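You operate a simulated robot arm through the tools that you are given. There is no shell and no other tool.

You are at the controls of a simulated robot arm. One attempt, no reset.

## Task
Gauge the Row 57 and Lot 57 cores, then hold the Row 57 core back at T30.
Fine: leave the gauge in the Lot 57 core; the Row 57 core goes on the pad, the Hold tag beside it; the other cores stay put.

The check looks at the end state, three seconds after you hand in, the way a careful person would. Anything else that was tipped, shoved, dropped, spilled or broken makes it a failure.

## Robot
A 7-joint arm with a fingered hand, fixed in place. Base frame: the origin is on the floor under the middle of its stand, x ahead of it, y to its left, z up. Readings come in mm, rad, newtons and seconds.
It reaches about 1228 mm from its shoulder. Its first joint turns from -2.007 to 2.007 rad. Payload 5 kg.
Tool frame: the origin (TCP) lies between the finger pads and is the grasp point; the fingertips stand 32 mm ahead of it; z points along the fingers, y is the line along which they close. The gripper opens to 160 mm; its body begins 89 mm behind the TCP. The gripper is a hand of 4 fingers: y runs from the thumb to the fingers, the wrist lies at [0, 0, -267] in the tool frame.
Orientation is told as [roll, pitch, yaw] about the base's x, y, z axes, in that order, counted from this pose: with the fingers straight down and closing along the base's y, the tool's x points along the base's -x, its y along +y and its z along -z.

## Interface
- The arm moves only by the tool arm_command. Its argument "steps" is a list that holds one entry, the list of rows, each a list of 6 numbers: the turn, a rotation vector about the tool's x, y, z in degrees, then the shift along the tool's x, y, z in mm. In form: [[[ax, ay, az, tx, ty, tz], ...]]. A call has 1 to 20 rows; each row is the pose to reach, as a shift and turn from the pose commanded when the call began, along the tool's axes at that moment. Each row takes 0.2 s and may step no farther than 50 mm and 0.15 rad from the row before; otherwise, the whole call is refused. Where a pose cannot be reached the arm comes as near as it can. A force on the tool above 40 N (or 10 N above the force at the start of the call, whichever is more), or a blocked arm, ends the call early, and 0.2 s more pass. In this call time passes only in rows, and 0.2 s behind the last. It gives the time, the measured TCP pose, the force on the tool (base axes), the opening and the grip force at its end, in the units of the frame above (readings bear some noise), with the torque about the TCP (base axes, N m) and any sound that the robot's microphone picked up.
- Cameras (640 x 400 px; columns grow to the right, rows downward): "scene" is fixed at [217.6, 500.6, 1477.6]; the picture's right is [-0.79, -0.61, 0.00], its down [-0.47, 0.62, -0.63] and it looks along [0.38, -0.50, -0.78] (base axes); focal length 374 px, centre (320, 200). "wrist" rides on the gripper at [80, -4, -114] in the tool frame; the picture's right is [0.05, 1.00, 0.00], its down [-0.82, 0.04, -0.58] and it looks along [-0.58, 0.03, 0.82] (tool axes); focal length 265 px, centre (320, 200).
- grab_frame(camera): a new picture of that camera. The clock stands still meanwhile.
- slide_trunk(by): slides the trunk up (or, below 0, down) by that many mm; the arm rides with it, the base frame stays. It gives what a move gives, with no picture.
- finger_targets(finger1, finger2, finger3, thumb_bend): sets how far each is bent, from 0 (flat) to 1 (curled in); at 0.3 the hand is open as for a grip, at 0.7 the pads meet at the TCP. One left out holds its place. A second passes; each finger stops where it meets its share of the squeeze, and holds until it gets a number again. It is the only way to open and close the hand. It gives what a move gives, with no picture; readings hold the bend of each and the force on the fingers (four entries, about 0 where the hand has none), thumb and palm.
- pixel_to_xyz(camera, pixels): for up to 12 pixels [column, row] of the newest picture of that camera ("zoom" is the newest enlarged one), the place [x, y, z] in the base frame of the surface seen there, good to about 2 mm. The clock stands still meanwhile.
- close_up(camera, box): a new picture of the part [left, top, right, bottom] of that camera's present view, enlarged. The clock stands still meanwhile.
- sign_off(): hands the job in; it is judged then, once.

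Open the gripper and draw the arm clear of the work before you hand the job in, unless the task says otherwise.

The tools are called after "Request:" as name(argument=value, ...) on one line, values as JSON. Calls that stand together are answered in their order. arm_command: Moves the arm, as the interface text tells. Its arguments: {"type":"object","properties":{"steps":{"type":"array"}},"required":["steps"]} The other tools are called the same way: slide_trunk (by) moves the trunk up or down; finger_targets (finger1, finger2, finger3, thumb_bend) moves the fingers one by one; grab_frame (camera) takes a picture; pixel_to_xyz (camera, pixels) gives the place of the surface under pixels of a picture; close_up (camera, box) takes an enlarged picture of a part of a camera's view; sign_off () hands the job in.

At the start:

```text
time_s: 0.0
position: [690.1, 255.9, 959.2]
tcp_rot: [0.0, -0.002, 0.0]
force: [0.4, -0.6, 0.9]
torque: [-0.03, -0.02, -0.01]
finger_gap: 159.9
finger_force: 0.1
shape: jaw
bend: [0.3, 0.3, 0.3, 0.3]
finger forces: [0.0, 0.0, 0.1, 0.1, 0.1, 0.0]
trunk travel left (down, up): [-475.0, 515.0]
```

scene: 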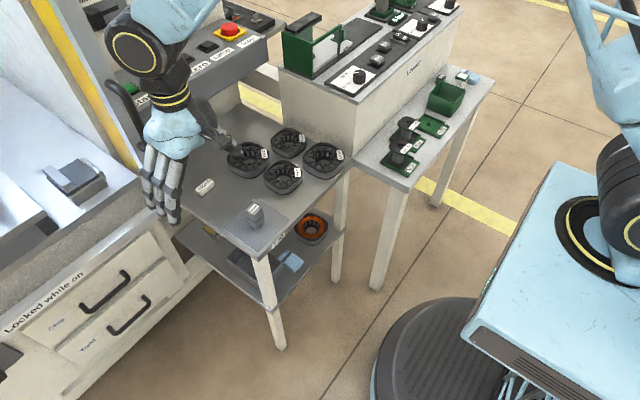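
wrist: 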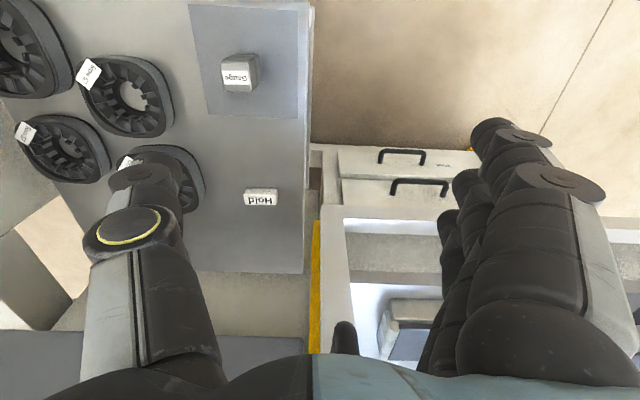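

I see a table with four dark cores (scene pixels about (248,160), (288,140), (284,177), (323,158)), a gauge at (254,214) and a Hold tag at (204,187). I take close-ups to read the labels.

Request:
close_up(camera="scene", box=[180, 110, 360, 222])

Request:
close_up(camera="wrist", box=[0, 0, 320, 220])

Request:
close_up(camera="scene", box=[160, 190, 360, 315])

Request:
close_up(camera="scene", box=[280, 0, 500, 200])

```text
3.56 times, centred on (270, 166) of scene
```

zoom: 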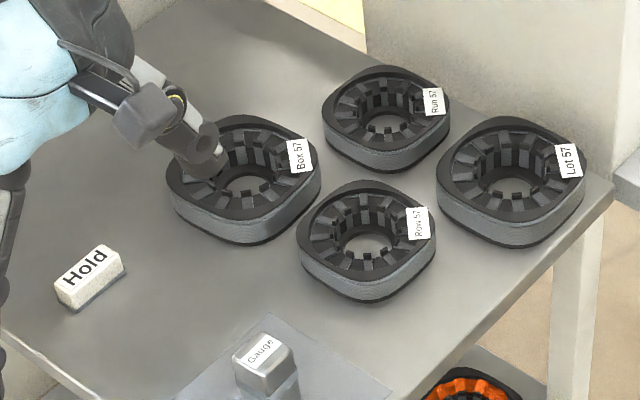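

```text
1.82 times, centred on (160, 110) of wrist
```

zoom: 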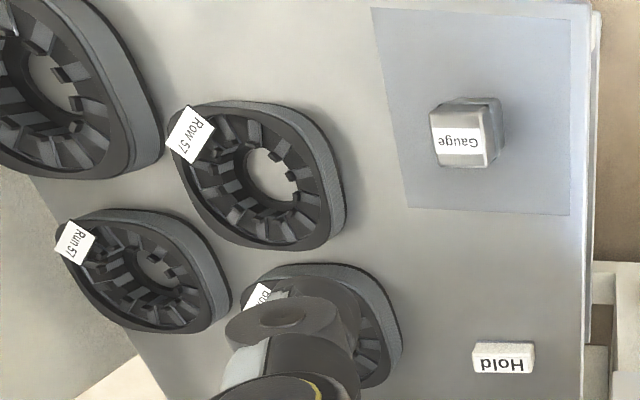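

```text
3.20 times, centred on (260, 252) of scene
```

zoom: 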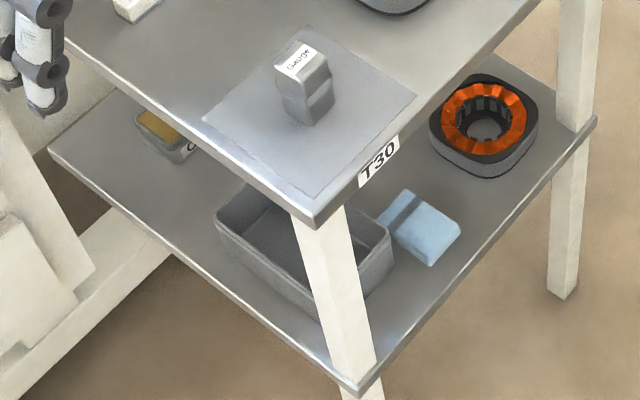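

```text
2.00 times, centred on (390, 100) of scene
```

zoom: 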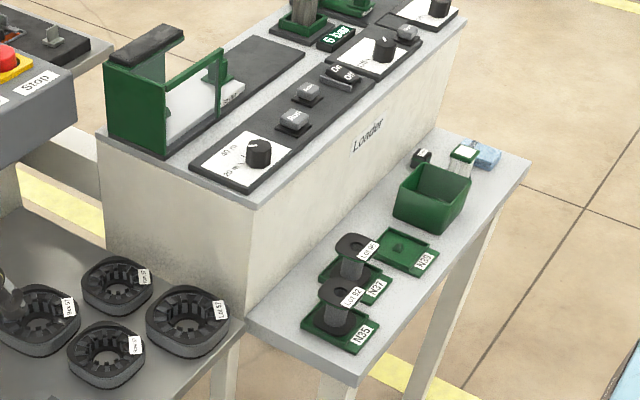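

The labels are readable: in the scene, Row 57 is the near core at about (284,177), Lot 57 the right one at (323,158), T30 is this table with the pad under the gauge. I'll measure the surfaces using an enlarged scene view.

Request:
close_up(camera="scene", box=[180, 120, 360, 250])

```text
3.08 times, centred on (270, 185) of scene
```

zoom: 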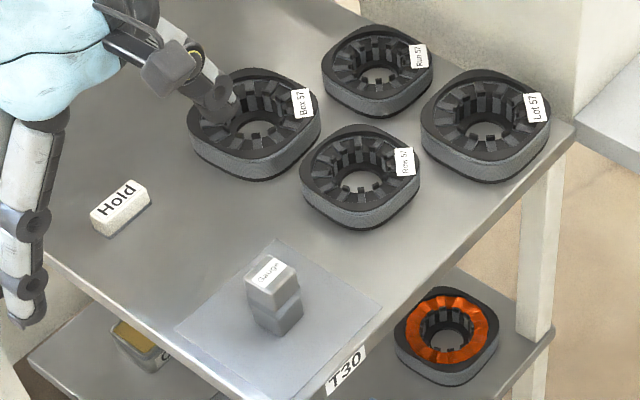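

Measuring the Row 57 core (zoom around (360,175)), Lot 57 core (around (485,125)), gauge (270,285), pad corners and Hold tag.

Request:
pixel_to_xyz(camera="zoom", pixels=[[302, 180], [325, 135], [370, 128], [415, 180], [365, 212], [310, 192], [360, 182], [360, 228], [419, 200], [303, 205], [405, 162], [340, 205]])

Request:
pixel_to_xyz(camera="zoom", pixels=[[424, 118], [450, 82], [485, 72], [546, 130], [520, 155], [490, 166], [435, 140], [485, 135], [538, 108], [487, 182], [470, 150], [548, 150]])

Request:
pixel_to_xyz(camera="zoom", pixels=[[247, 282], [271, 258], [297, 280], [273, 294], [275, 320], [278, 334], [253, 318], [301, 312], [277, 240], [382, 304], [177, 328], [287, 398]])

Request:
pixel_to_xyz(camera="zoom", pixels=[[92, 214], [130, 183], [150, 195], [110, 228], [108, 236], [151, 203], [160, 240], [250, 200], [400, 240], [230, 230], [570, 126], [70, 270]])

```text
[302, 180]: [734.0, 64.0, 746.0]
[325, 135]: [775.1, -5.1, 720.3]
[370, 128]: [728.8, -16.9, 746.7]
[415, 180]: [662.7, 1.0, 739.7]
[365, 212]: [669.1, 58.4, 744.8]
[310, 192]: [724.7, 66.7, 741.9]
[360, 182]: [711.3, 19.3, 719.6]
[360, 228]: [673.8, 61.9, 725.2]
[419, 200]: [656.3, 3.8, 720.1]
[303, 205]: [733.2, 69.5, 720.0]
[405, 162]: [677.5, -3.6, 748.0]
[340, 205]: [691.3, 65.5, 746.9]
```

```text
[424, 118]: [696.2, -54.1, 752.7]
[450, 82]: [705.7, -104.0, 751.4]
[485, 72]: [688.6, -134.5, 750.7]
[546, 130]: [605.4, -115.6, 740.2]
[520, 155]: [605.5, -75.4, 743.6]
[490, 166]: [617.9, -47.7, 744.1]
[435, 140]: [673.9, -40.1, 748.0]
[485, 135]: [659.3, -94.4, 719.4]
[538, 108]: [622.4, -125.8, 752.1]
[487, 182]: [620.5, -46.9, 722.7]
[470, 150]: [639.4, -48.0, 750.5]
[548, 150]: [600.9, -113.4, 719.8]
```

```text
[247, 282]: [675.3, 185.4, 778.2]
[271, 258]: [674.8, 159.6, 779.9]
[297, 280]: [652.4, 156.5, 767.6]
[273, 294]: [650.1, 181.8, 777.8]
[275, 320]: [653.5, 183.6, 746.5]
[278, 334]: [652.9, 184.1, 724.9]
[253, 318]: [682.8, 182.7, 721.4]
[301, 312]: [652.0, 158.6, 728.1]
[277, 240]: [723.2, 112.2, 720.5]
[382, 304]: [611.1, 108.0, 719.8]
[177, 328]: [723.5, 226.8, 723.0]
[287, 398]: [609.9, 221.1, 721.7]
```

```text
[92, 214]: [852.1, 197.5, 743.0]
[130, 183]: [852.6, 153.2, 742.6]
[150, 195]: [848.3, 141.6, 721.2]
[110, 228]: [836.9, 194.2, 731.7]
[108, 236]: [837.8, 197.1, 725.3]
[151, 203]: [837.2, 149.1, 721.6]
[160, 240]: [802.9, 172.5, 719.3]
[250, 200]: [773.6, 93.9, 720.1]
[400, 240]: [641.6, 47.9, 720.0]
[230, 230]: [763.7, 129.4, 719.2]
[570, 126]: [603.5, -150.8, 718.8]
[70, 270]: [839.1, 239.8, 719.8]
```

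The table top is z≈720, the pad covers about x 610–723, y 108–227, and the gauge stands around (666,171) up to z≈780. Before moving I'll check surrounding obstacles with the current scene picture, at pixels of the machine, panel and Loader.

Request:
grab_frame(camera="scene")

Request:
pixel_to_xyz(camera="scene", pixels=[[232, 28], [205, 45], [130, 100], [90, 60], [300, 40], [360, 80], [320, 130], [60, 180], [130, 20], [280, 110], [240, 85], [150, 130]])

Request:
close_up(camera="scene", box=[225, 190, 295, 234])

```text
taken
```

scene: 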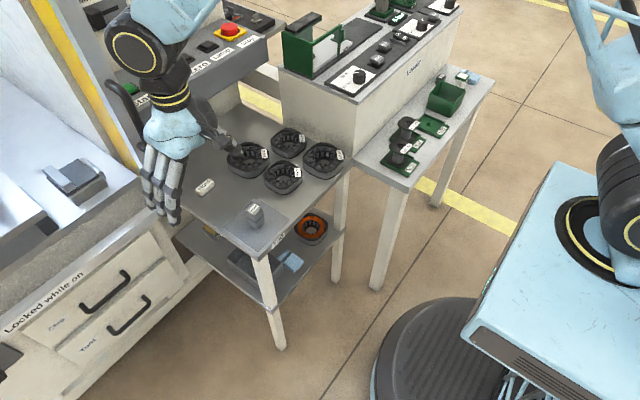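

```text
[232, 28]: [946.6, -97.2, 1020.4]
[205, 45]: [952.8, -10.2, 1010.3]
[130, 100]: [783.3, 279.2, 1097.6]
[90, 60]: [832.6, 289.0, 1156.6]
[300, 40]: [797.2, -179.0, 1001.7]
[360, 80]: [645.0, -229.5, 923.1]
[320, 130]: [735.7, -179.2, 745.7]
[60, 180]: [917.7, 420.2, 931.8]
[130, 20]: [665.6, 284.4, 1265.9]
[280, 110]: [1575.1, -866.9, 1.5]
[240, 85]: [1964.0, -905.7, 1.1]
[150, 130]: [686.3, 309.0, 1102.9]
```

```text
9.09 times, centred on (260, 212) of scene
```

zoom: 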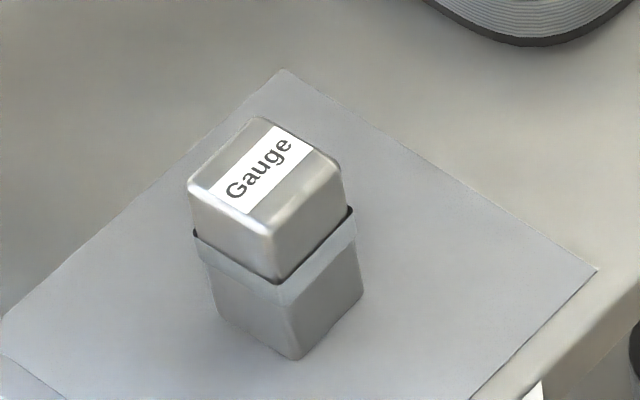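

The gauge is an axis-aligned square block: a ~31 mm head on a body with a band at mid height. I move the hand back and to the right at the present height (clear of the panel at x≈950 and Loader at y<-180) to look down at the cores with the wrist camera.

Request:
arm_command(steps=[[[0, 0, 0, 21, -39, 0], [0, 0, 0, 42, -78, 0], [0, 0, 0, 63, -117, 0], [0, 0, 0, 84, -156, 0], [0, 0, 0, 105, -195, 0], [0, 0, 0, 126, -234, 0]]])

Request:
grab_frame(camera="wrist")

Request:
grab_frame(camera="scene")

```text
time_s: 1.4
position: [564.2, 24.8, 958.3]
tcp_rot: [0.0, 0.0, 0.001]
force: [-0.2, 0.2, -1.0]
torque: [0.02, 0.0, 0.02]
finger_gap: 159.9
finger_force: 0.1
shape: jaw
bend: [0.3, 0.3, 0.3, 0.3]
finger forces: [0.0, 0.1, 0.0, 0.0, 0.0, 0.0]
trunk travel left (down, up): [-475.0, 515.0]
```

```text
taken
```

wrist: 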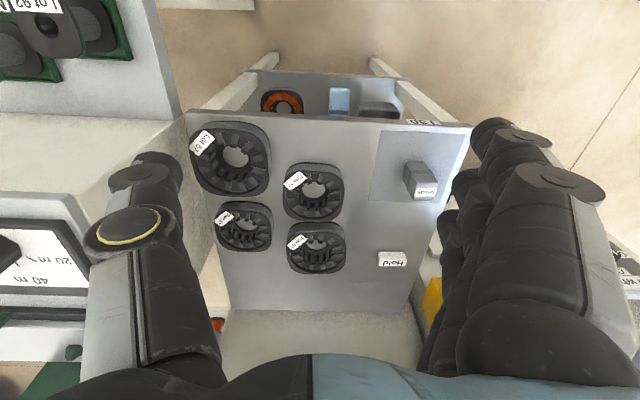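

```text
taken
```

scene: 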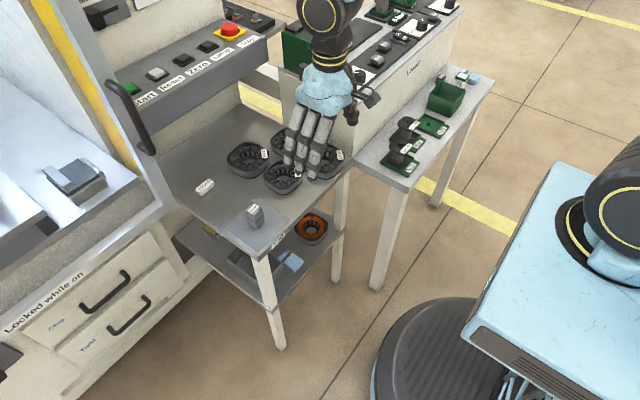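

The wrist view shows all four cores (Row 57 at about (313,190), Lot 57 at (231,157)), gauge at (420,180) and tag at (393,259). I enlarge this part to measure.

Request:
close_up(camera="wrist", box=[180, 110, 360, 222])

Request:
close_up(camera="wrist", box=[260, 140, 380, 215])

```text
3.56 times, centred on (270, 166) of wrist
```

zoom: 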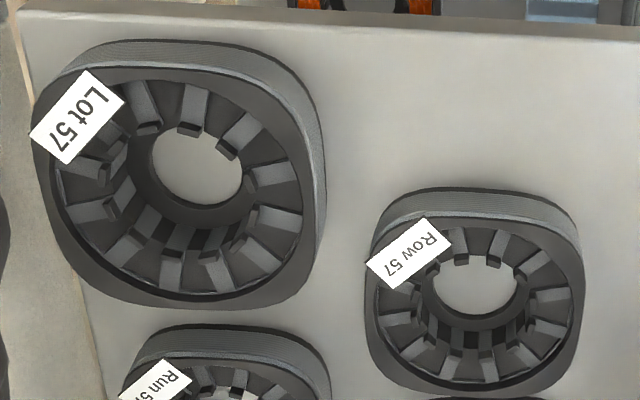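

```text
5.33 times, centred on (320, 178) of wrist
```

zoom: 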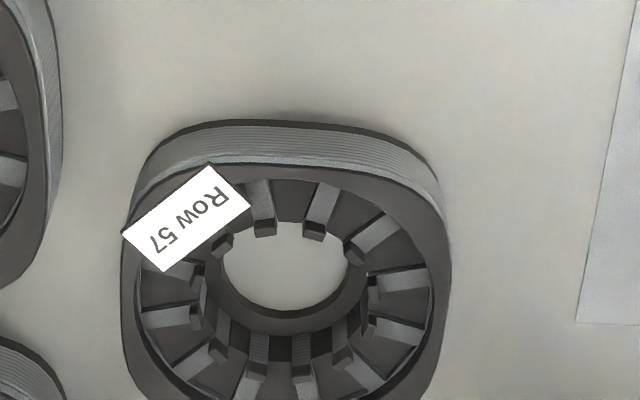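

I measure the Row 57 core's outer rim, tooth tips and bottom opening in this 5.33x zoom.

Request:
pixel_to_xyz(camera="zoom", pixels=[[125, 300], [445, 290], [290, 170], [290, 300], [225, 265], [345, 265], [290, 222], [285, 312], [265, 228], [315, 232], [225, 350], [375, 290]])

Request:
close_up(camera="wrist", box=[260, 155, 380, 230])

```text
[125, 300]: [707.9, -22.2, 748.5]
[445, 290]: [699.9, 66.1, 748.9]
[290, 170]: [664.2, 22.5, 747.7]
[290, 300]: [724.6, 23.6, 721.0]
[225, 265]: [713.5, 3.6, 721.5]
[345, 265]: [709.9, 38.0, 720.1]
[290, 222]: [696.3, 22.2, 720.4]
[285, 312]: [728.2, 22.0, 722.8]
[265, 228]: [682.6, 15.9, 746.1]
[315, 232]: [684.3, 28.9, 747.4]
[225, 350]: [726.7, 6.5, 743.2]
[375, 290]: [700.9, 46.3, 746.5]
```

```text
5.33 times, centred on (320, 192) of wrist
```

zoom: 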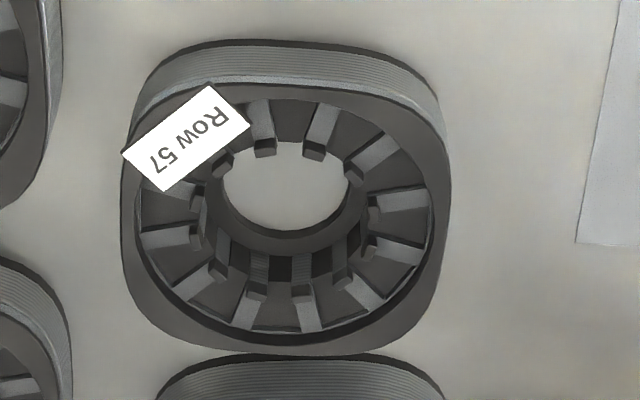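

I measure the far edge, the opposing tooth tips and the neighbouring Box 57 edge in the new zoom.

Request:
pixel_to_xyz(camera="zoom", pixels=[[290, 342], [290, 88], [265, 148], [312, 152], [300, 290], [255, 288], [372, 210], [198, 205], [300, 362], [122, 220], [449, 210], [300, 350]])

Request:
close_up(camera="wrist", box=[180, 115, 300, 190])

```text
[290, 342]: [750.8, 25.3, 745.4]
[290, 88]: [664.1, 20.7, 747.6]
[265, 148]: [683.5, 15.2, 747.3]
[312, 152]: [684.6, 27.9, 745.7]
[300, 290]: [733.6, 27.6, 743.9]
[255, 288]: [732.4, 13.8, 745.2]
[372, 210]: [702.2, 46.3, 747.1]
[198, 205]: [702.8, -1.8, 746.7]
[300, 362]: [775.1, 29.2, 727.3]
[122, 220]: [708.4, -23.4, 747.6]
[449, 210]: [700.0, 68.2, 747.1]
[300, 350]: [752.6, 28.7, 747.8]
```

```text
5.33 times, centred on (240, 152) of wrist
```

zoom: 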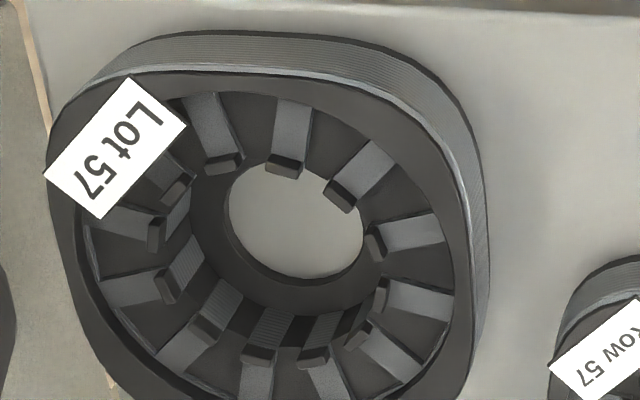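

Row 57 core: about x 664–752, y −22–67, center ≈(708,22), tooth-tip bore ≈48 mm, top z≈748. Now I measure the Lot 57 core from this zoom.

Request:
pixel_to_xyz(camera="zoom", pixels=[[285, 170], [228, 165], [345, 200], [258, 355], [315, 355], [155, 240], [376, 245], [172, 285], [384, 295], [270, 82], [75, 260], [468, 260]])

Request:
close_up(camera="wrist", box=[180, 140, 300, 215])

```text
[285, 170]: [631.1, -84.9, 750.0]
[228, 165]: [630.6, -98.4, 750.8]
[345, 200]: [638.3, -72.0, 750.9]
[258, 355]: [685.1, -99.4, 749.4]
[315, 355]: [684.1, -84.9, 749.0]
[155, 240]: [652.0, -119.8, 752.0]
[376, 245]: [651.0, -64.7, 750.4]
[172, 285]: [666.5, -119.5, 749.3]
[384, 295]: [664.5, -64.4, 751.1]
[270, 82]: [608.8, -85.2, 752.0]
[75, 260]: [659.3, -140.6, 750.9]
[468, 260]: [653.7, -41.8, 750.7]
```

```text
5.33 times, centred on (240, 178) of wrist
```

zoom: 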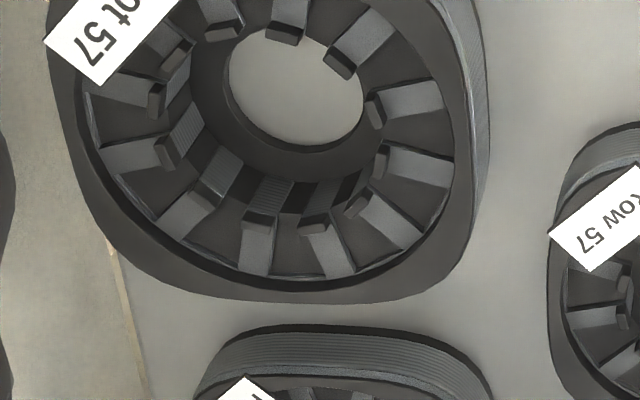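

Lot 57 core: center ≈(658,−92), tooth-tip bore ≈55 mm, top z≈751. I check the bottom ring's hole and height in both cores.

Request:
pixel_to_xyz(camera="zoom", pixels=[[233, 85], [358, 85], [295, 140], [210, 110], [300, 165], [375, 115], [240, 160], [225, 180], [295, 146], [270, 120], [256, 300], [300, 340]])

Request:
close_up(camera="wrist", box=[360, 130, 480, 205])

```text
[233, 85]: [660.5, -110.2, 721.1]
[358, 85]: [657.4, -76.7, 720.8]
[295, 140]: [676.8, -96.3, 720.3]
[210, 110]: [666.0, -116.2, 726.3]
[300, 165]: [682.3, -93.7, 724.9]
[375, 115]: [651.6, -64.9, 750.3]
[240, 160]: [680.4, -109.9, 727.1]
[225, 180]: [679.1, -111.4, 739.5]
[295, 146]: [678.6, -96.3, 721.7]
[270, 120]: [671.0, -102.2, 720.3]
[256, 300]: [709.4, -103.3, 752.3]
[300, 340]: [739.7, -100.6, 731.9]
```

```text
5.33 times, centred on (420, 168) of wrist
```

zoom: 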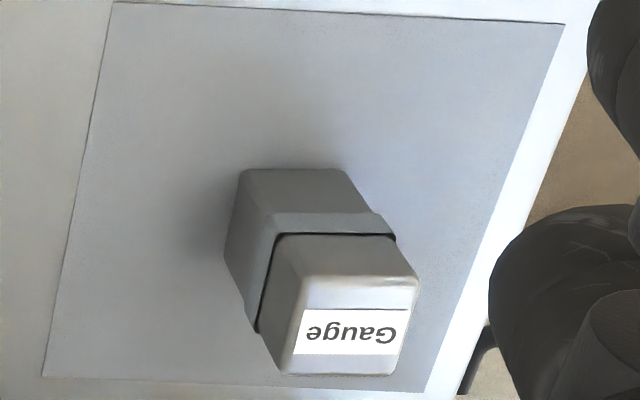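

I measure the gauge's head and body edges in this zoom.

Request:
pixel_to_xyz(camera="zoom", pixels=[[285, 370], [395, 372], [415, 285], [305, 275], [350, 325], [270, 270], [390, 240], [240, 180], [345, 175], [228, 250], [340, 200], [265, 215]])

Request:
close_up(camera="scene", box=[190, 170, 230, 200])

Request:
close_up(camera="wrist", box=[340, 200, 460, 275])

```text
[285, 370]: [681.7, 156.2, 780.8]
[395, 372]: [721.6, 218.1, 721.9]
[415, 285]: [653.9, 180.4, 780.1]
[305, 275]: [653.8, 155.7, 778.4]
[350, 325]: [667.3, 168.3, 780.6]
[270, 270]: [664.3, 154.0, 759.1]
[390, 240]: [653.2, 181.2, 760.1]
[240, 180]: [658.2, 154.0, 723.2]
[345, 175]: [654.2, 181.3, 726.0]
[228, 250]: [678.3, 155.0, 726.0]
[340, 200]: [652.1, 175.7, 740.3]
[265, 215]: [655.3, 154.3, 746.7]
```

```text
13.33 times, centred on (210, 185) of scene
```

zoom: 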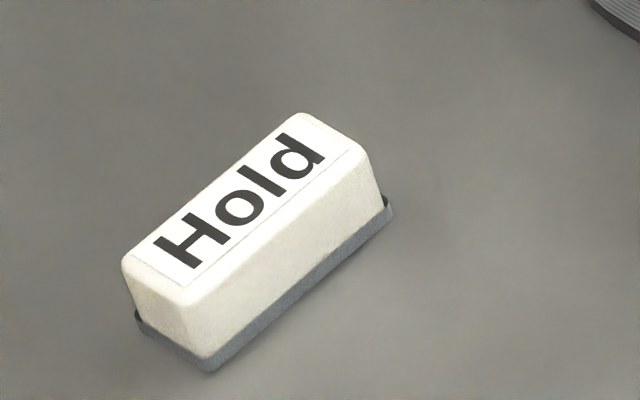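

```text
5.33 times, centred on (400, 238) of wrist
```

zoom: 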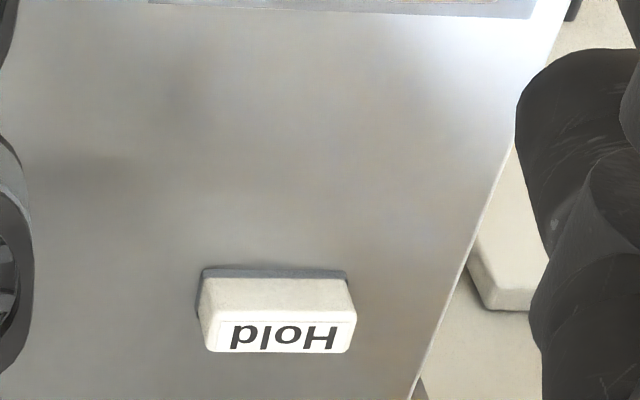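

Gauge: about 28 mm square centred near (667,168), head z 759–780; the Hold tag is a small box with a base near (840,173). Before grasping I examine the hand's geometry: zooming on it in the scene at its present open pose.

Request:
close_up(camera="scene", box=[260, 60, 400, 190])

```text
3.08 times, centred on (330, 125) of scene
```

zoom: 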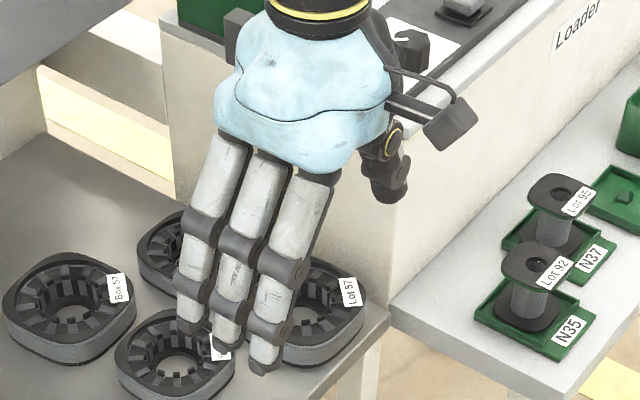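

Three fingers are visible with tips at zoom (190,325), (222,345), (262,370). I read their positions to see how the tips lie with respect to the TCP (564,25,958).

Request:
pixel_to_xyz(camera="zoom", pixels=[[192, 325], [222, 345], [262, 368], [195, 305], [228, 318], [268, 335], [200, 225], [240, 240], [280, 262], [385, 190], [385, 175], [447, 125]])

Request:
finger_targets(finger1=0.55, finger2=0.55, finger3=0.55, thumb_bend=0.55)

Request:
close_up(camera="scene", box=[260, 60, 400, 190])

Request:
grab_frame(camera="wrist")

```text
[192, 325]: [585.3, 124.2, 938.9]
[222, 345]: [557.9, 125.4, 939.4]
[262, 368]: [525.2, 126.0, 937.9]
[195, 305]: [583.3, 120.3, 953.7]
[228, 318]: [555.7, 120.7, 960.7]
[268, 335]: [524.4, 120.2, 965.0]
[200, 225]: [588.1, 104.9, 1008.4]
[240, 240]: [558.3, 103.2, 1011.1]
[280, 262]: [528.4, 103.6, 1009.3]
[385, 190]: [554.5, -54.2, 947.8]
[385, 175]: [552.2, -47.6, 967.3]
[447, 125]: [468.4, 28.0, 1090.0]
```

```text
time_s: 2.4
position: [563.2, 23.4, 958.2]
tcp_rot: [-0.001, 0.001, 0.001]
force: [0.2, 0.1, 0.1]
torque: [0.02, 0.02, -0.02]
finger_gap: 72.8
finger_force: 0.0
shape: fingers
bend: [0.55, 0.55, 0.55, 0.55]
finger forces: [0.0, 0.0, 0.0, 0.0, 0.0, 0.0]
trunk travel left (down, up): [-475.0, 515.0]
```

```text
3.08 times, centred on (330, 125) of scene
```

zoom: 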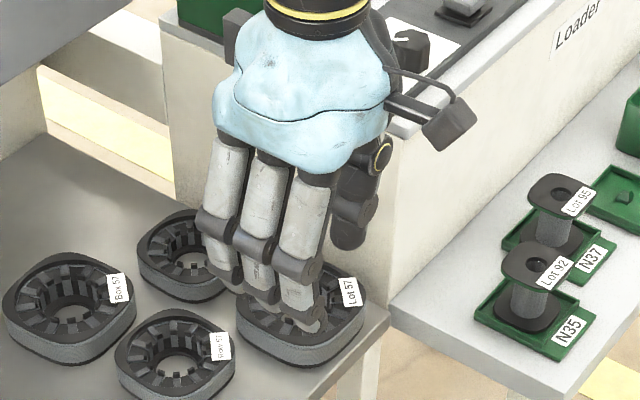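

```text
taken
```

wrist: 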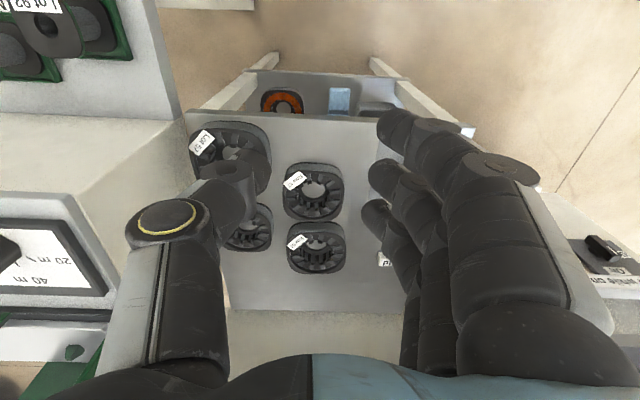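

At bend 0.55 the gap reads 72.8 mm; the tips are at zoom pixels about (230,285), (262,300), (312,328). I read off the finger profile to learn tip heights.

Request:
pixel_to_xyz(camera="zoom", pixels=[[262, 302], [312, 328], [232, 287], [258, 275], [298, 290], [295, 268], [255, 245], [268, 200], [305, 215], [300, 245], [350, 240], [350, 180]])

Request:
close_up(camera="wrist", box=[100, 80, 640, 400])

```text
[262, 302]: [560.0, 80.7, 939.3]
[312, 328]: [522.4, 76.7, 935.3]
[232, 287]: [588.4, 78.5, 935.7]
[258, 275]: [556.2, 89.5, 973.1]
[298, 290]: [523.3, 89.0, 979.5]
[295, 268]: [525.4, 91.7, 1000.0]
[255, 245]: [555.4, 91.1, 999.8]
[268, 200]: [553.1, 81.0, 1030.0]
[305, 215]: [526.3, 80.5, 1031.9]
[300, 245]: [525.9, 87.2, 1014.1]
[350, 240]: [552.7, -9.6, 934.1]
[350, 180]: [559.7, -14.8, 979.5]
```

```text
1.19 times, centred on (370, 240) of wrist
```

zoom: 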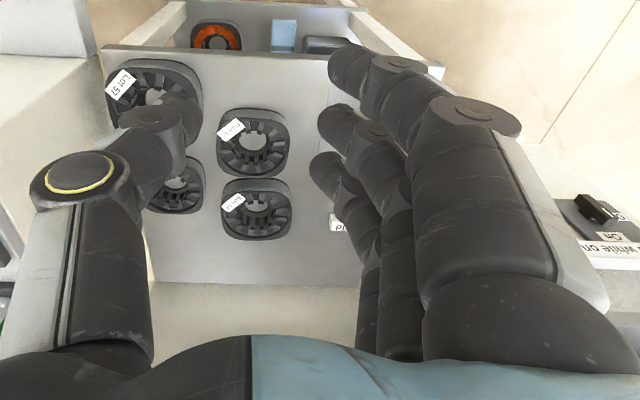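

Finger tips sit ~25 mm below the TCP and fingers are spaced ~30 mm along tool x, so the middle finger and thumb will pinch the gauge. I'll turn the hand by yaw −90° (about tool z +90°) here in free air, so the fingers close along x and the scene camera sees them sideways.

Request:
arm_command(steps=[[[0, 0, 8.2, 0, 0, 0], [0, 0, 16.4, 0, 0, 0], [0, 0, 24.6, 0, 0, 0], [0, 0, 32.8, 0, 0, 0], [0, 0, 41, 0, 0, 0], [0, 0, 49.2, 0, 0, 0], [0, 0, 57.4, 0, 0, 0], [0, 0, 65.6, 0, 0, 0], [0, 0, 73.8, 0, 0, 0], [0, 0, 82, 0, 0, 0], [0, 0, 90, 0, 0, 0]]])

Request:
grab_frame(camera="scene")

Request:
grab_frame(camera="wrist")

```text
time_s: 4.8
position: [565.1, 22.2, 960.1]
tcp_rot: [-0.001, 0.001, -1.573]
force: [-0.4, 0.3, 0.3]
torque: [0.0, 0.01, 0.0]
finger_gap: 72.5
finger_force: 0.0
shape: fingers
bend: [0.55, 0.55, 0.55, 0.55]
finger forces: [0.0, 0.0, 0.0, 0.1, 0.0, 0.0]
trunk travel left (down, up): [-475.0, 515.0]
```

```text
taken
```

scene: 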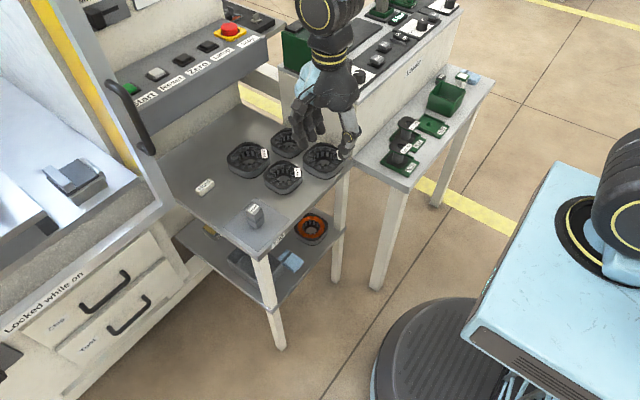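

```text
taken
```

wrist: 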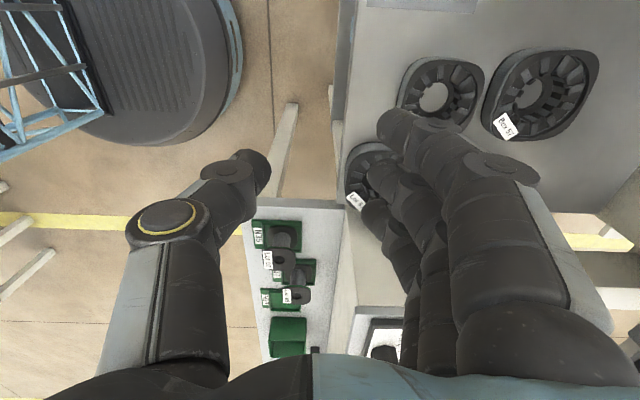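

Yaw −90° reached. Now I close only finger 2 and the thumb to ~0.64 in free air (others at 0.3) to see where the pinch would lie.

Request:
finger_targets(finger1=0.3, finger2=0.64, finger3=0.3, thumb_bend=0.64)

Request:
close_up(camera="scene", box=[260, 60, 400, 190])

Request:
grab_frame(camera="wrist")

```text
time_s: 5.8
position: [565.7, 22.4, 960.5]
tcp_rot: [-0.001, -0.001, -1.571]
force: [-0.1, -0.1, 0.5]
torque: [-0.03, -0.04, 0.02]
finger_gap: 103.3
finger_force: 0.1
shape: fingers
bend: [0.3, 0.64, 0.3, 0.64]
finger forces: [0.1, 0.0, 0.0, 0.0, 0.1, 0.0]
trunk travel left (down, up): [-475.0, 515.0]
```

```text
3.08 times, centred on (330, 125) of scene
```

zoom: 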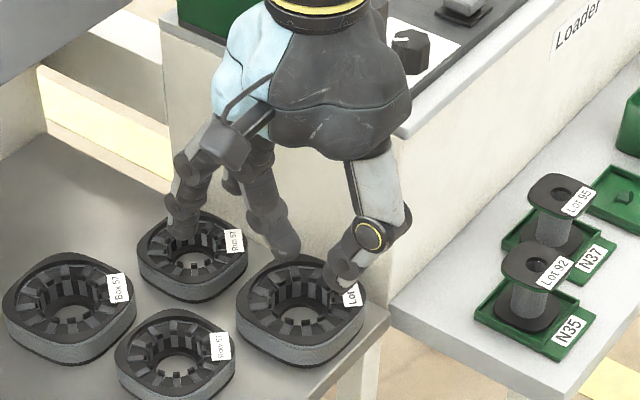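

```text
taken
```

wrist: 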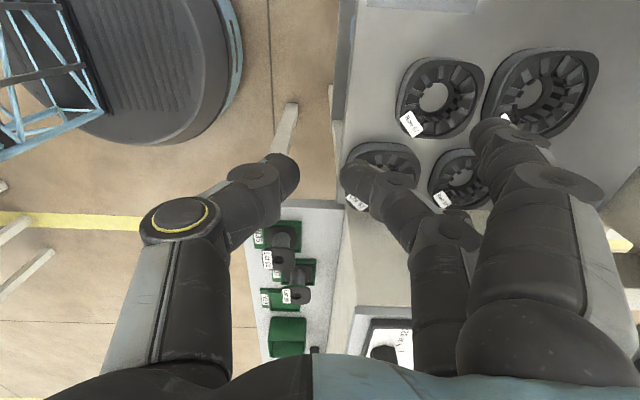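

Middle finger tip is at zoom (287,252) and thumb tip at (345,280). I read these positions.

Request:
pixel_to_xyz(camera="zoom", pixels=[[287, 254], [283, 235], [298, 248], [343, 283], [330, 278], [345, 262], [352, 245], [270, 205], [183, 235], [175, 225], [235, 140], [375, 200]])

Request:
close_up(camera="scene", box=[290, 100, 350, 160])

```text
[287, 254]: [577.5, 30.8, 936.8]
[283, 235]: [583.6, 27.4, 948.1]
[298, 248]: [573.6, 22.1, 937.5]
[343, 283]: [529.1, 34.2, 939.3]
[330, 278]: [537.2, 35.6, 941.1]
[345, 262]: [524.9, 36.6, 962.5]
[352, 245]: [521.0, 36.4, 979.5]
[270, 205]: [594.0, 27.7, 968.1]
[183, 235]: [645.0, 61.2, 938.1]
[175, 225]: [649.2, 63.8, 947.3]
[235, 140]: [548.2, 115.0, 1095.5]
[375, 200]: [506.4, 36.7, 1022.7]
```

```text
6.67 times, centred on (320, 130) of scene
```

zoom: 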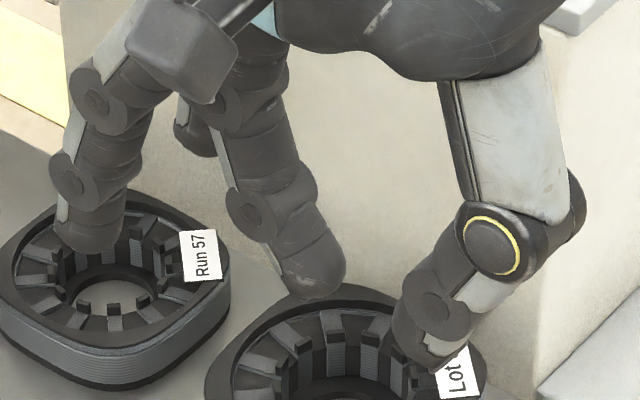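

The fingertips reach ~25 mm below the TCP and close around it, so with TCP at z≈783 the tips grip the gauge's head and stay above the core tops. I check the machine's nearby structures before going over the gauge.

Request:
pixel_to_xyz(camera="scene", pixels=[[128, 95], [150, 150], [160, 205], [185, 265], [140, 170], [135, 130], [110, 200], [165, 120], [110, 85], [150, 110], [60, 50], [130, 185]])

```text
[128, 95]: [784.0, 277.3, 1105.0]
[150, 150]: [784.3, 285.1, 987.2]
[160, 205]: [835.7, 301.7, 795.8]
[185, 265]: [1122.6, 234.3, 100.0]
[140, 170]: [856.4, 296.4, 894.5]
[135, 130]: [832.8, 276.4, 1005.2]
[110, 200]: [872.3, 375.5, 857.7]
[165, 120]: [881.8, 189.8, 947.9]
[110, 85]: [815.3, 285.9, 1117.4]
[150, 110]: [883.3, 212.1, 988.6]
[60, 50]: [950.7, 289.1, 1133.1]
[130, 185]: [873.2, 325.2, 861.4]
```

The door handle is at (784,280,z 987–1105) and the console starts at x≈880, z≥945; over the gauge there is clearance. I set finger 2 and thumb to 0.5 and move above the gauge at z≈860.

Request:
finger_targets(finger1=0.3, finger2=0.5, finger3=0.3, thumb_bend=0.5)

Request:
arm_command(steps=[[[0, 0, 0, 29.2, 20.3, 20], [0, 0, 0, 58.4, 40.6, 40], [0, 0, 0, 87.6, 60.9, 60], [0, 0, 0, 116.8, 81.2, 80], [0, 0, 0, 146, 101.5, 100]]])

Request:
grab_frame(camera="scene")

Request:
grab_frame(camera="wrist")

```text
time_s: 6.8
position: [565.2, 23.9, 959.3]
tcp_rot: [0.001, 0.0, -1.571]
force: [0.4, 0.2, -0.3]
torque: [0.0, -0.01, 0.01]
finger_gap: 130.0
finger_force: 0.0
shape: fingers
bend: [0.3, 0.5, 0.3, 0.5]
finger forces: [0.0, 0.1, 0.1, 0.0, 0.0, 0.1]
trunk travel left (down, up): [-475.0, 515.0]
```

```text
time_s: 8.0
position: [670.0, 170.3, 859.1]
tcp_rot: [-0.001, 0.0, -1.569]
force: [0.6, 0.7, -0.2]
torque: [-0.02, 0.0, 0.03]
finger_gap: 130.3
finger_force: 0.0
shape: fingers
bend: [0.3, 0.5, 0.3, 0.5]
finger forces: [0.0, 0.0, 0.1, 0.0, 0.0, 0.1]
trunk travel left (down, up): [-475.0, 515.0]
```

```text
taken
```

scene: 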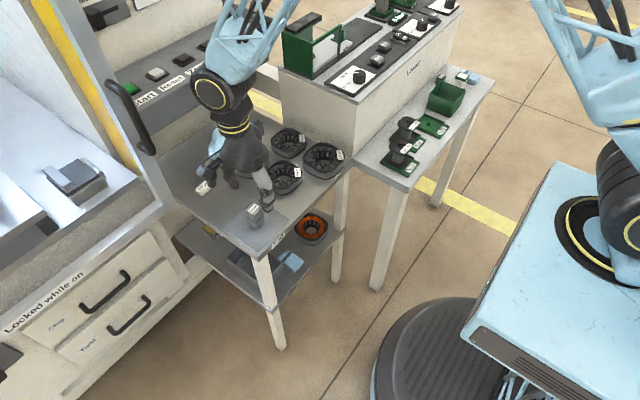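

```text
taken
```

wrist: 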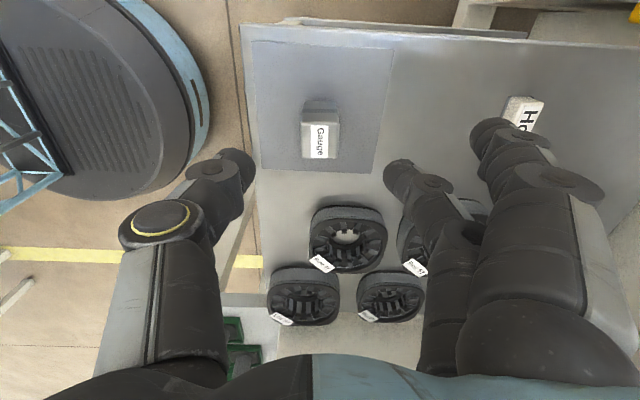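

Image centre (320,200) is the TCP's projection, and the gauge top at (320,143) fits a position directly beneath. I check with an enlarged view and measure the gauge top.

Request:
close_up(camera="wrist", box=[270, 85, 370, 170])

Request:
pixel_to_xyz(camera="wrist", pixels=[[304, 130], [337, 130], [304, 156], [337, 156], [320, 143], [320, 115], [306, 102], [335, 102], [403, 165], [240, 158]])

```text
4.71 times, centred on (320, 128) of wrist
```

zoom: 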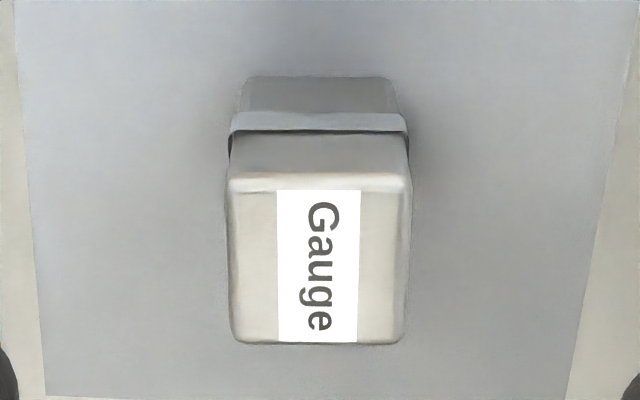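

```text
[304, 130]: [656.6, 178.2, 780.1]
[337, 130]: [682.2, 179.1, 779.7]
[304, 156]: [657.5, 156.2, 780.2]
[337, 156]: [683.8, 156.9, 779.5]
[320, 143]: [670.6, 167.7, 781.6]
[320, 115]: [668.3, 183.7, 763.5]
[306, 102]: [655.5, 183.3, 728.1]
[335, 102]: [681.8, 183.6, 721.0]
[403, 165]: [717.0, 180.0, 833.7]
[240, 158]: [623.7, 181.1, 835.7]
```

Gauge top is centred at (670,169) directly under the TCP (670,170), and the pads straddle it symmetrically (finger x≈717, thumb x≈624). I descend 73 mm to TCP z≈786.

Request:
arm_command(steps=[[[0, 0, 0, 0, 0, 25], [0, 0, 0, 0, 0, 50], [0, 0, 0, 0, 0, 73]]])

Request:
grab_frame(camera="wrist")

Request:
close_up(camera="scene", box=[200, 150, 310, 240])

```text
time_s: 8.8
position: [667.0, 168.1, 787.0]
tcp_rot: [0.001, 0.001, -1.571]
force: [1.0, 0.5, 0.1]
torque: [0.0, 0.02, 0.0]
finger_gap: 130.3
finger_force: 0.2
shape: fingers
bend: [0.3, 0.5, 0.3, 0.5]
finger forces: [0.1, 0.0, 0.0, 0.1, 0.1, 0.0]
trunk travel left (down, up): [-475.0, 515.0]
```

```text
taken
```

wrist: 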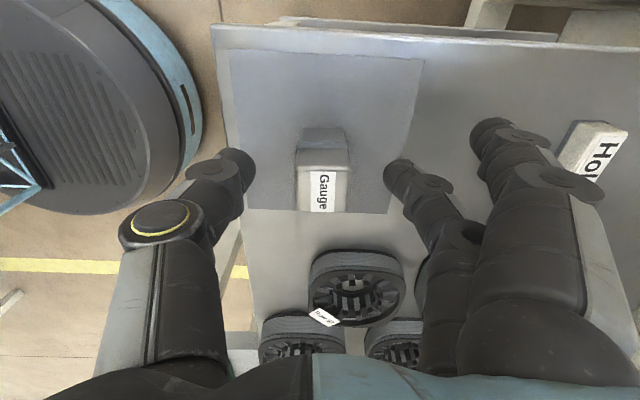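

```text
4.44 times, centred on (255, 195) of scene
```

zoom: 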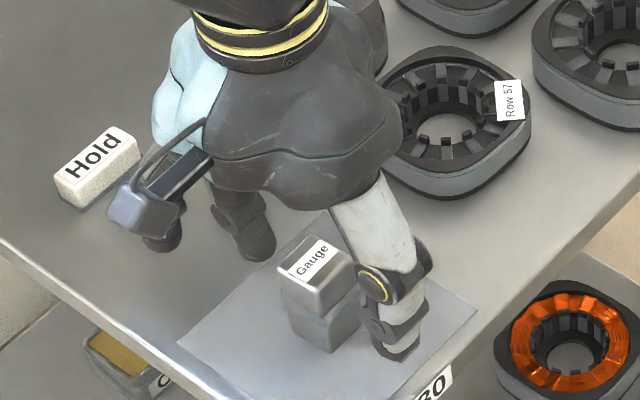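

The gauge is between the thumb and the middle finger, tips just around head level. I close finger 2 and the thumb on it.

Request:
finger_targets(finger2=0.72, thumb_bend=0.72)

Request:
grab_frame(camera="wrist")

Request:
close_up(camera="scene", box=[200, 150, 310, 240])

```text
time_s: 9.8
position: [667.0, 168.0, 785.9]
tcp_rot: [-0.002, 0.0, -1.571]
force: [0.4, 0.6, -0.3]
torque: [0.03, -0.01, -0.02]
finger_gap: 99.8
finger_force: 9.9
shape: fingers
bend: [0.3, 0.62, 0.3, 0.68]
finger forces: [0.0, 9.8, 0.0, 0.0, 9.4, 0.0]
trunk travel left (down, up): [-475.0, 515.0]
```

```text
taken
```

wrist: 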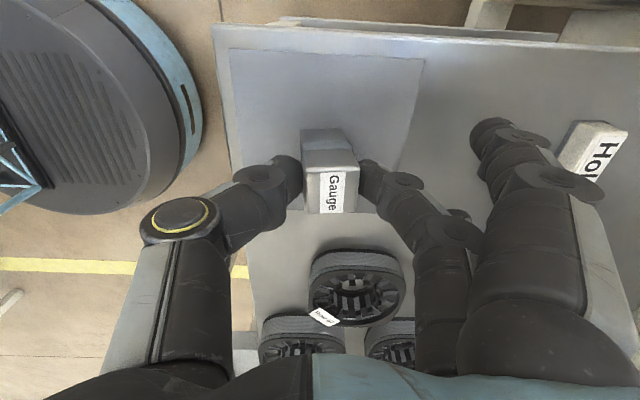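

```text
4.44 times, centred on (255, 195) of scene
```

zoom: 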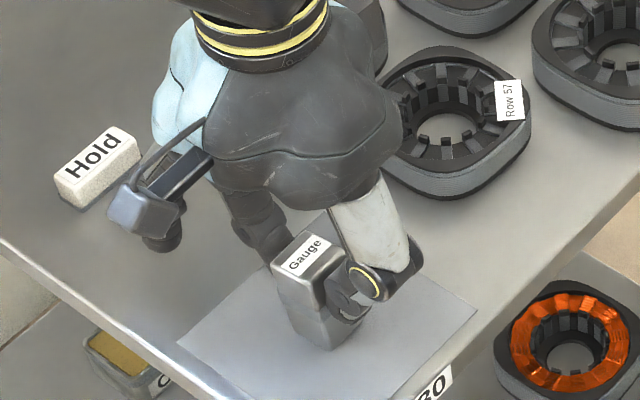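

The grip holds with 9.9 N, but the thumb (0.68) pushed the head a few mm toward the finger (0.62): the gauge's head shifted right relative to its body in the wrist view, so it's tilted. I open a little to let it stand upright again and re-grip in balance.

Request:
finger_targets(finger2=0.58, thumb_bend=0.58)

Request:
close_up(camera="wrist", box=[240, 110, 420, 230])

```text
time_s: 10.8
position: [667.9, 168.2, 785.9]
tcp_rot: [0.002, 0.0, -1.571]
force: [0.5, 0.2, -0.1]
torque: [0.0, -0.04, -0.01]
finger_gap: 116.2
finger_force: 0.2
shape: fingers
bend: [0.3, 0.57, 0.3, 0.57]
finger forces: [0.0, 0.1, 0.0, 0.1, 0.0, 0.0]
trunk travel left (down, up): [-475.0, 515.0]
```

```text
3.33 times, centred on (330, 170) of wrist
```

zoom: 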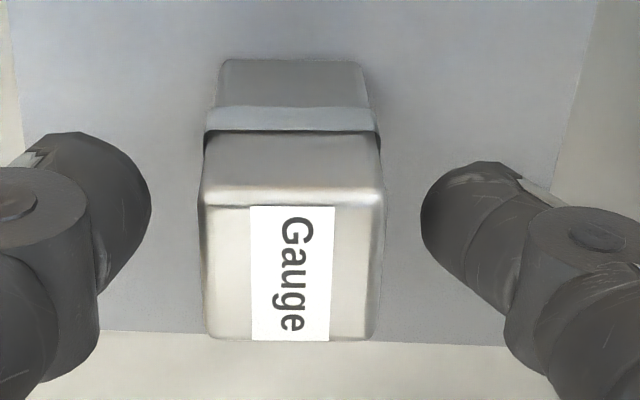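

The gauge stands upright again, well centred (gaps of 48 and 37 zoom px to thumb and finger). I'll close in small balanced steps: first both to 0.62.

Request:
finger_targets(finger2=0.62, thumb_bend=0.62)

Request:
close_up(camera="wrist", box=[240, 110, 420, 230])

```text
time_s: 11.8
position: [667.4, 167.0, 785.7]
tcp_rot: [0.0, -0.001, -1.572]
force: [-1.4, -0.5, -0.2]
torque: [-0.01, 0.02, 0.01]
finger_gap: 107.3
finger_force: 0.0
shape: fingers
bend: [0.3, 0.62, 0.3, 0.62]
finger forces: [0.1, 0.1, 0.1, 0.1, 0.0, 0.1]
trunk travel left (down, up): [-475.0, 515.0]
```

```text
3.33 times, centred on (330, 170) of wrist
```

zoom: 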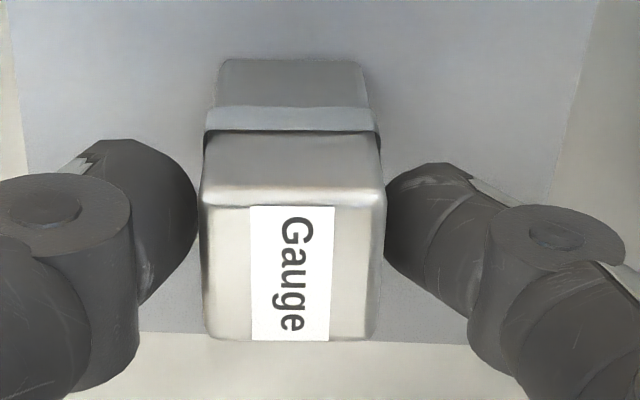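

Both pads are just touching at 0.62 with the gauge upright. I hold the thumb near this position (0.63) and squeeze with finger 2.

Request:
finger_targets(finger2=0.72, thumb_bend=0.63)

Request:
close_up(camera="wrist", box=[240, 110, 420, 230])

```text
time_s: 12.8
position: [667.2, 167.9, 785.0]
tcp_rot: [0.0, 0.001, -1.57]
force: [0.2, -0.1, -0.3]
torque: [0.01, 0.0, 0.0]
finger_gap: 110.8
finger_force: 5.8
shape: fingers
bend: [0.3, 0.69, 0.3, 0.62]
finger forces: [0.0, 5.7, 0.0, 0.0, 6.0, 0.0]
trunk travel left (down, up): [-475.0, 515.0]
```

```text
3.33 times, centred on (330, 170) of wrist
```

zoom: 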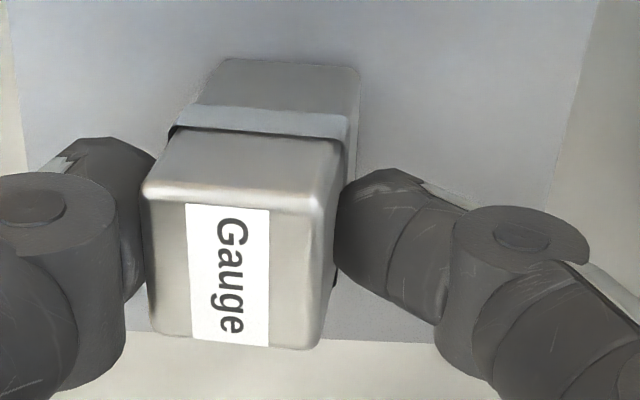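

With the thumb nearly held, the finger pushed the gauge toward the thumb, so the fingers are compliant. I release to 0.59 and will command equal targets modestly past contact.

Request:
finger_targets(finger2=0.59, thumb_bend=0.59)

Request:
finger_targets(finger2=0.65, thumb_bend=0.65)

Request:
close_up(camera="wrist", box=[240, 110, 420, 230])

```text
time_s: 13.8
position: [667.8, 167.2, 785.5]
tcp_rot: [0.0, 0.0, -1.57]
force: [0.0, -1.2, -0.4]
torque: [0.01, 0.01, 0.03]
finger_gap: 112.7
finger_force: 0.0
shape: fingers
bend: [0.3, 0.59, 0.3, 0.59]
finger forces: [0.1, 0.0, 0.0, 0.1, 0.0, 0.0]
trunk travel left (down, up): [-475.0, 515.0]
```

```text
time_s: 14.8
position: [667.3, 167.2, 785.4]
tcp_rot: [0.0, 0.0, -1.57]
force: [-1.2, 0.1, -1.1]
torque: [0.01, -0.02, -0.02]
finger_gap: 104.7
finger_force: 2.4
shape: fingers
bend: [0.3, 0.63, 0.3, 0.64]
finger forces: [0.1, 2.6, 0.0, 0.0, 2.7, 0.0]
trunk travel left (down, up): [-475.0, 515.0]
```

```text
3.33 times, centred on (330, 170) of wrist
```

zoom: 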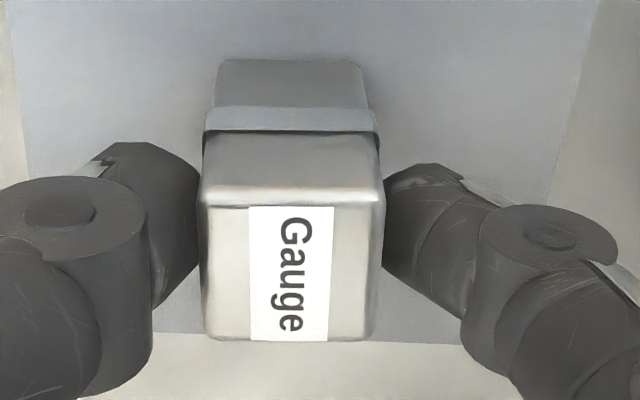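

Balanced now: 2.6–2.7 N each and gauge upright. I raise the squeeze evenly to 0.68.

Request:
finger_targets(finger2=0.68, thumb_bend=0.68)

Request:
close_up(camera="wrist", box=[240, 110, 420, 230])

```text
time_s: 15.8
position: [667.0, 168.3, 786.0]
tcp_rot: [-0.001, 0.0, -1.571]
force: [0.6, -0.2, -0.2]
torque: [-0.02, -0.02, -0.05]
finger_gap: 103.0
finger_force: 6.2
shape: fingers
bend: [0.3, 0.63, 0.3, 0.66]
finger forces: [0.1, 6.2, 0.1, 0.0, 6.1, 0.0]
trunk travel left (down, up): [-475.0, 515.0]
```

```text
3.33 times, centred on (330, 170) of wrist
```

zoom: 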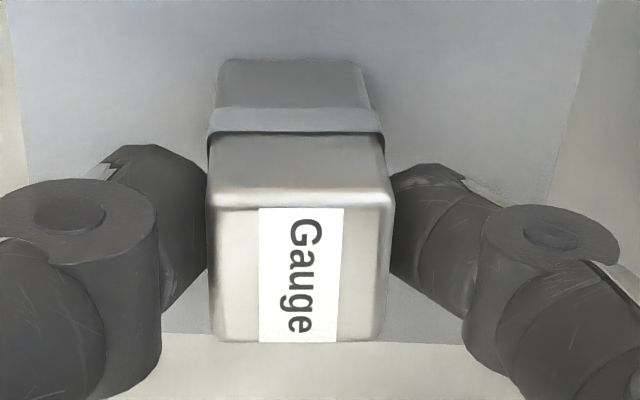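

Grip 6 N each with a very slight lean (~1.5°) to the finger. I command the finger a bit further (0.72 vs thumb 0.69) to even this out and increase the squeeze.

Request:
finger_targets(finger2=0.71, thumb_bend=0.69)

Request:
close_up(camera="wrist", box=[240, 110, 420, 230])

```text
time_s: 16.8
position: [667.2, 168.0, 786.9]
tcp_rot: [0.0, 0.001, -1.57]
force: [0.2, 0.3, -0.6]
torque: [0.01, -0.01, -0.03]
finger_gap: 101.8
finger_force: 7.5
shape: fingers
bend: [0.3, 0.62, 0.3, 0.67]
finger forces: [0.0, 7.7, 0.0, 0.1, 7.7, 0.1]
trunk travel left (down, up): [-475.0, 515.0]
```

```text
3.33 times, centred on (330, 170) of wrist
```

zoom: 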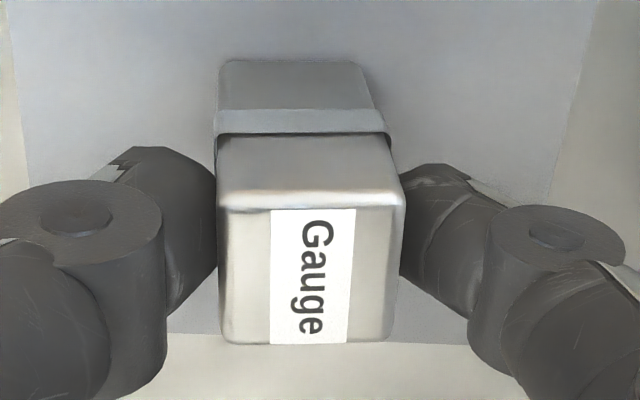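

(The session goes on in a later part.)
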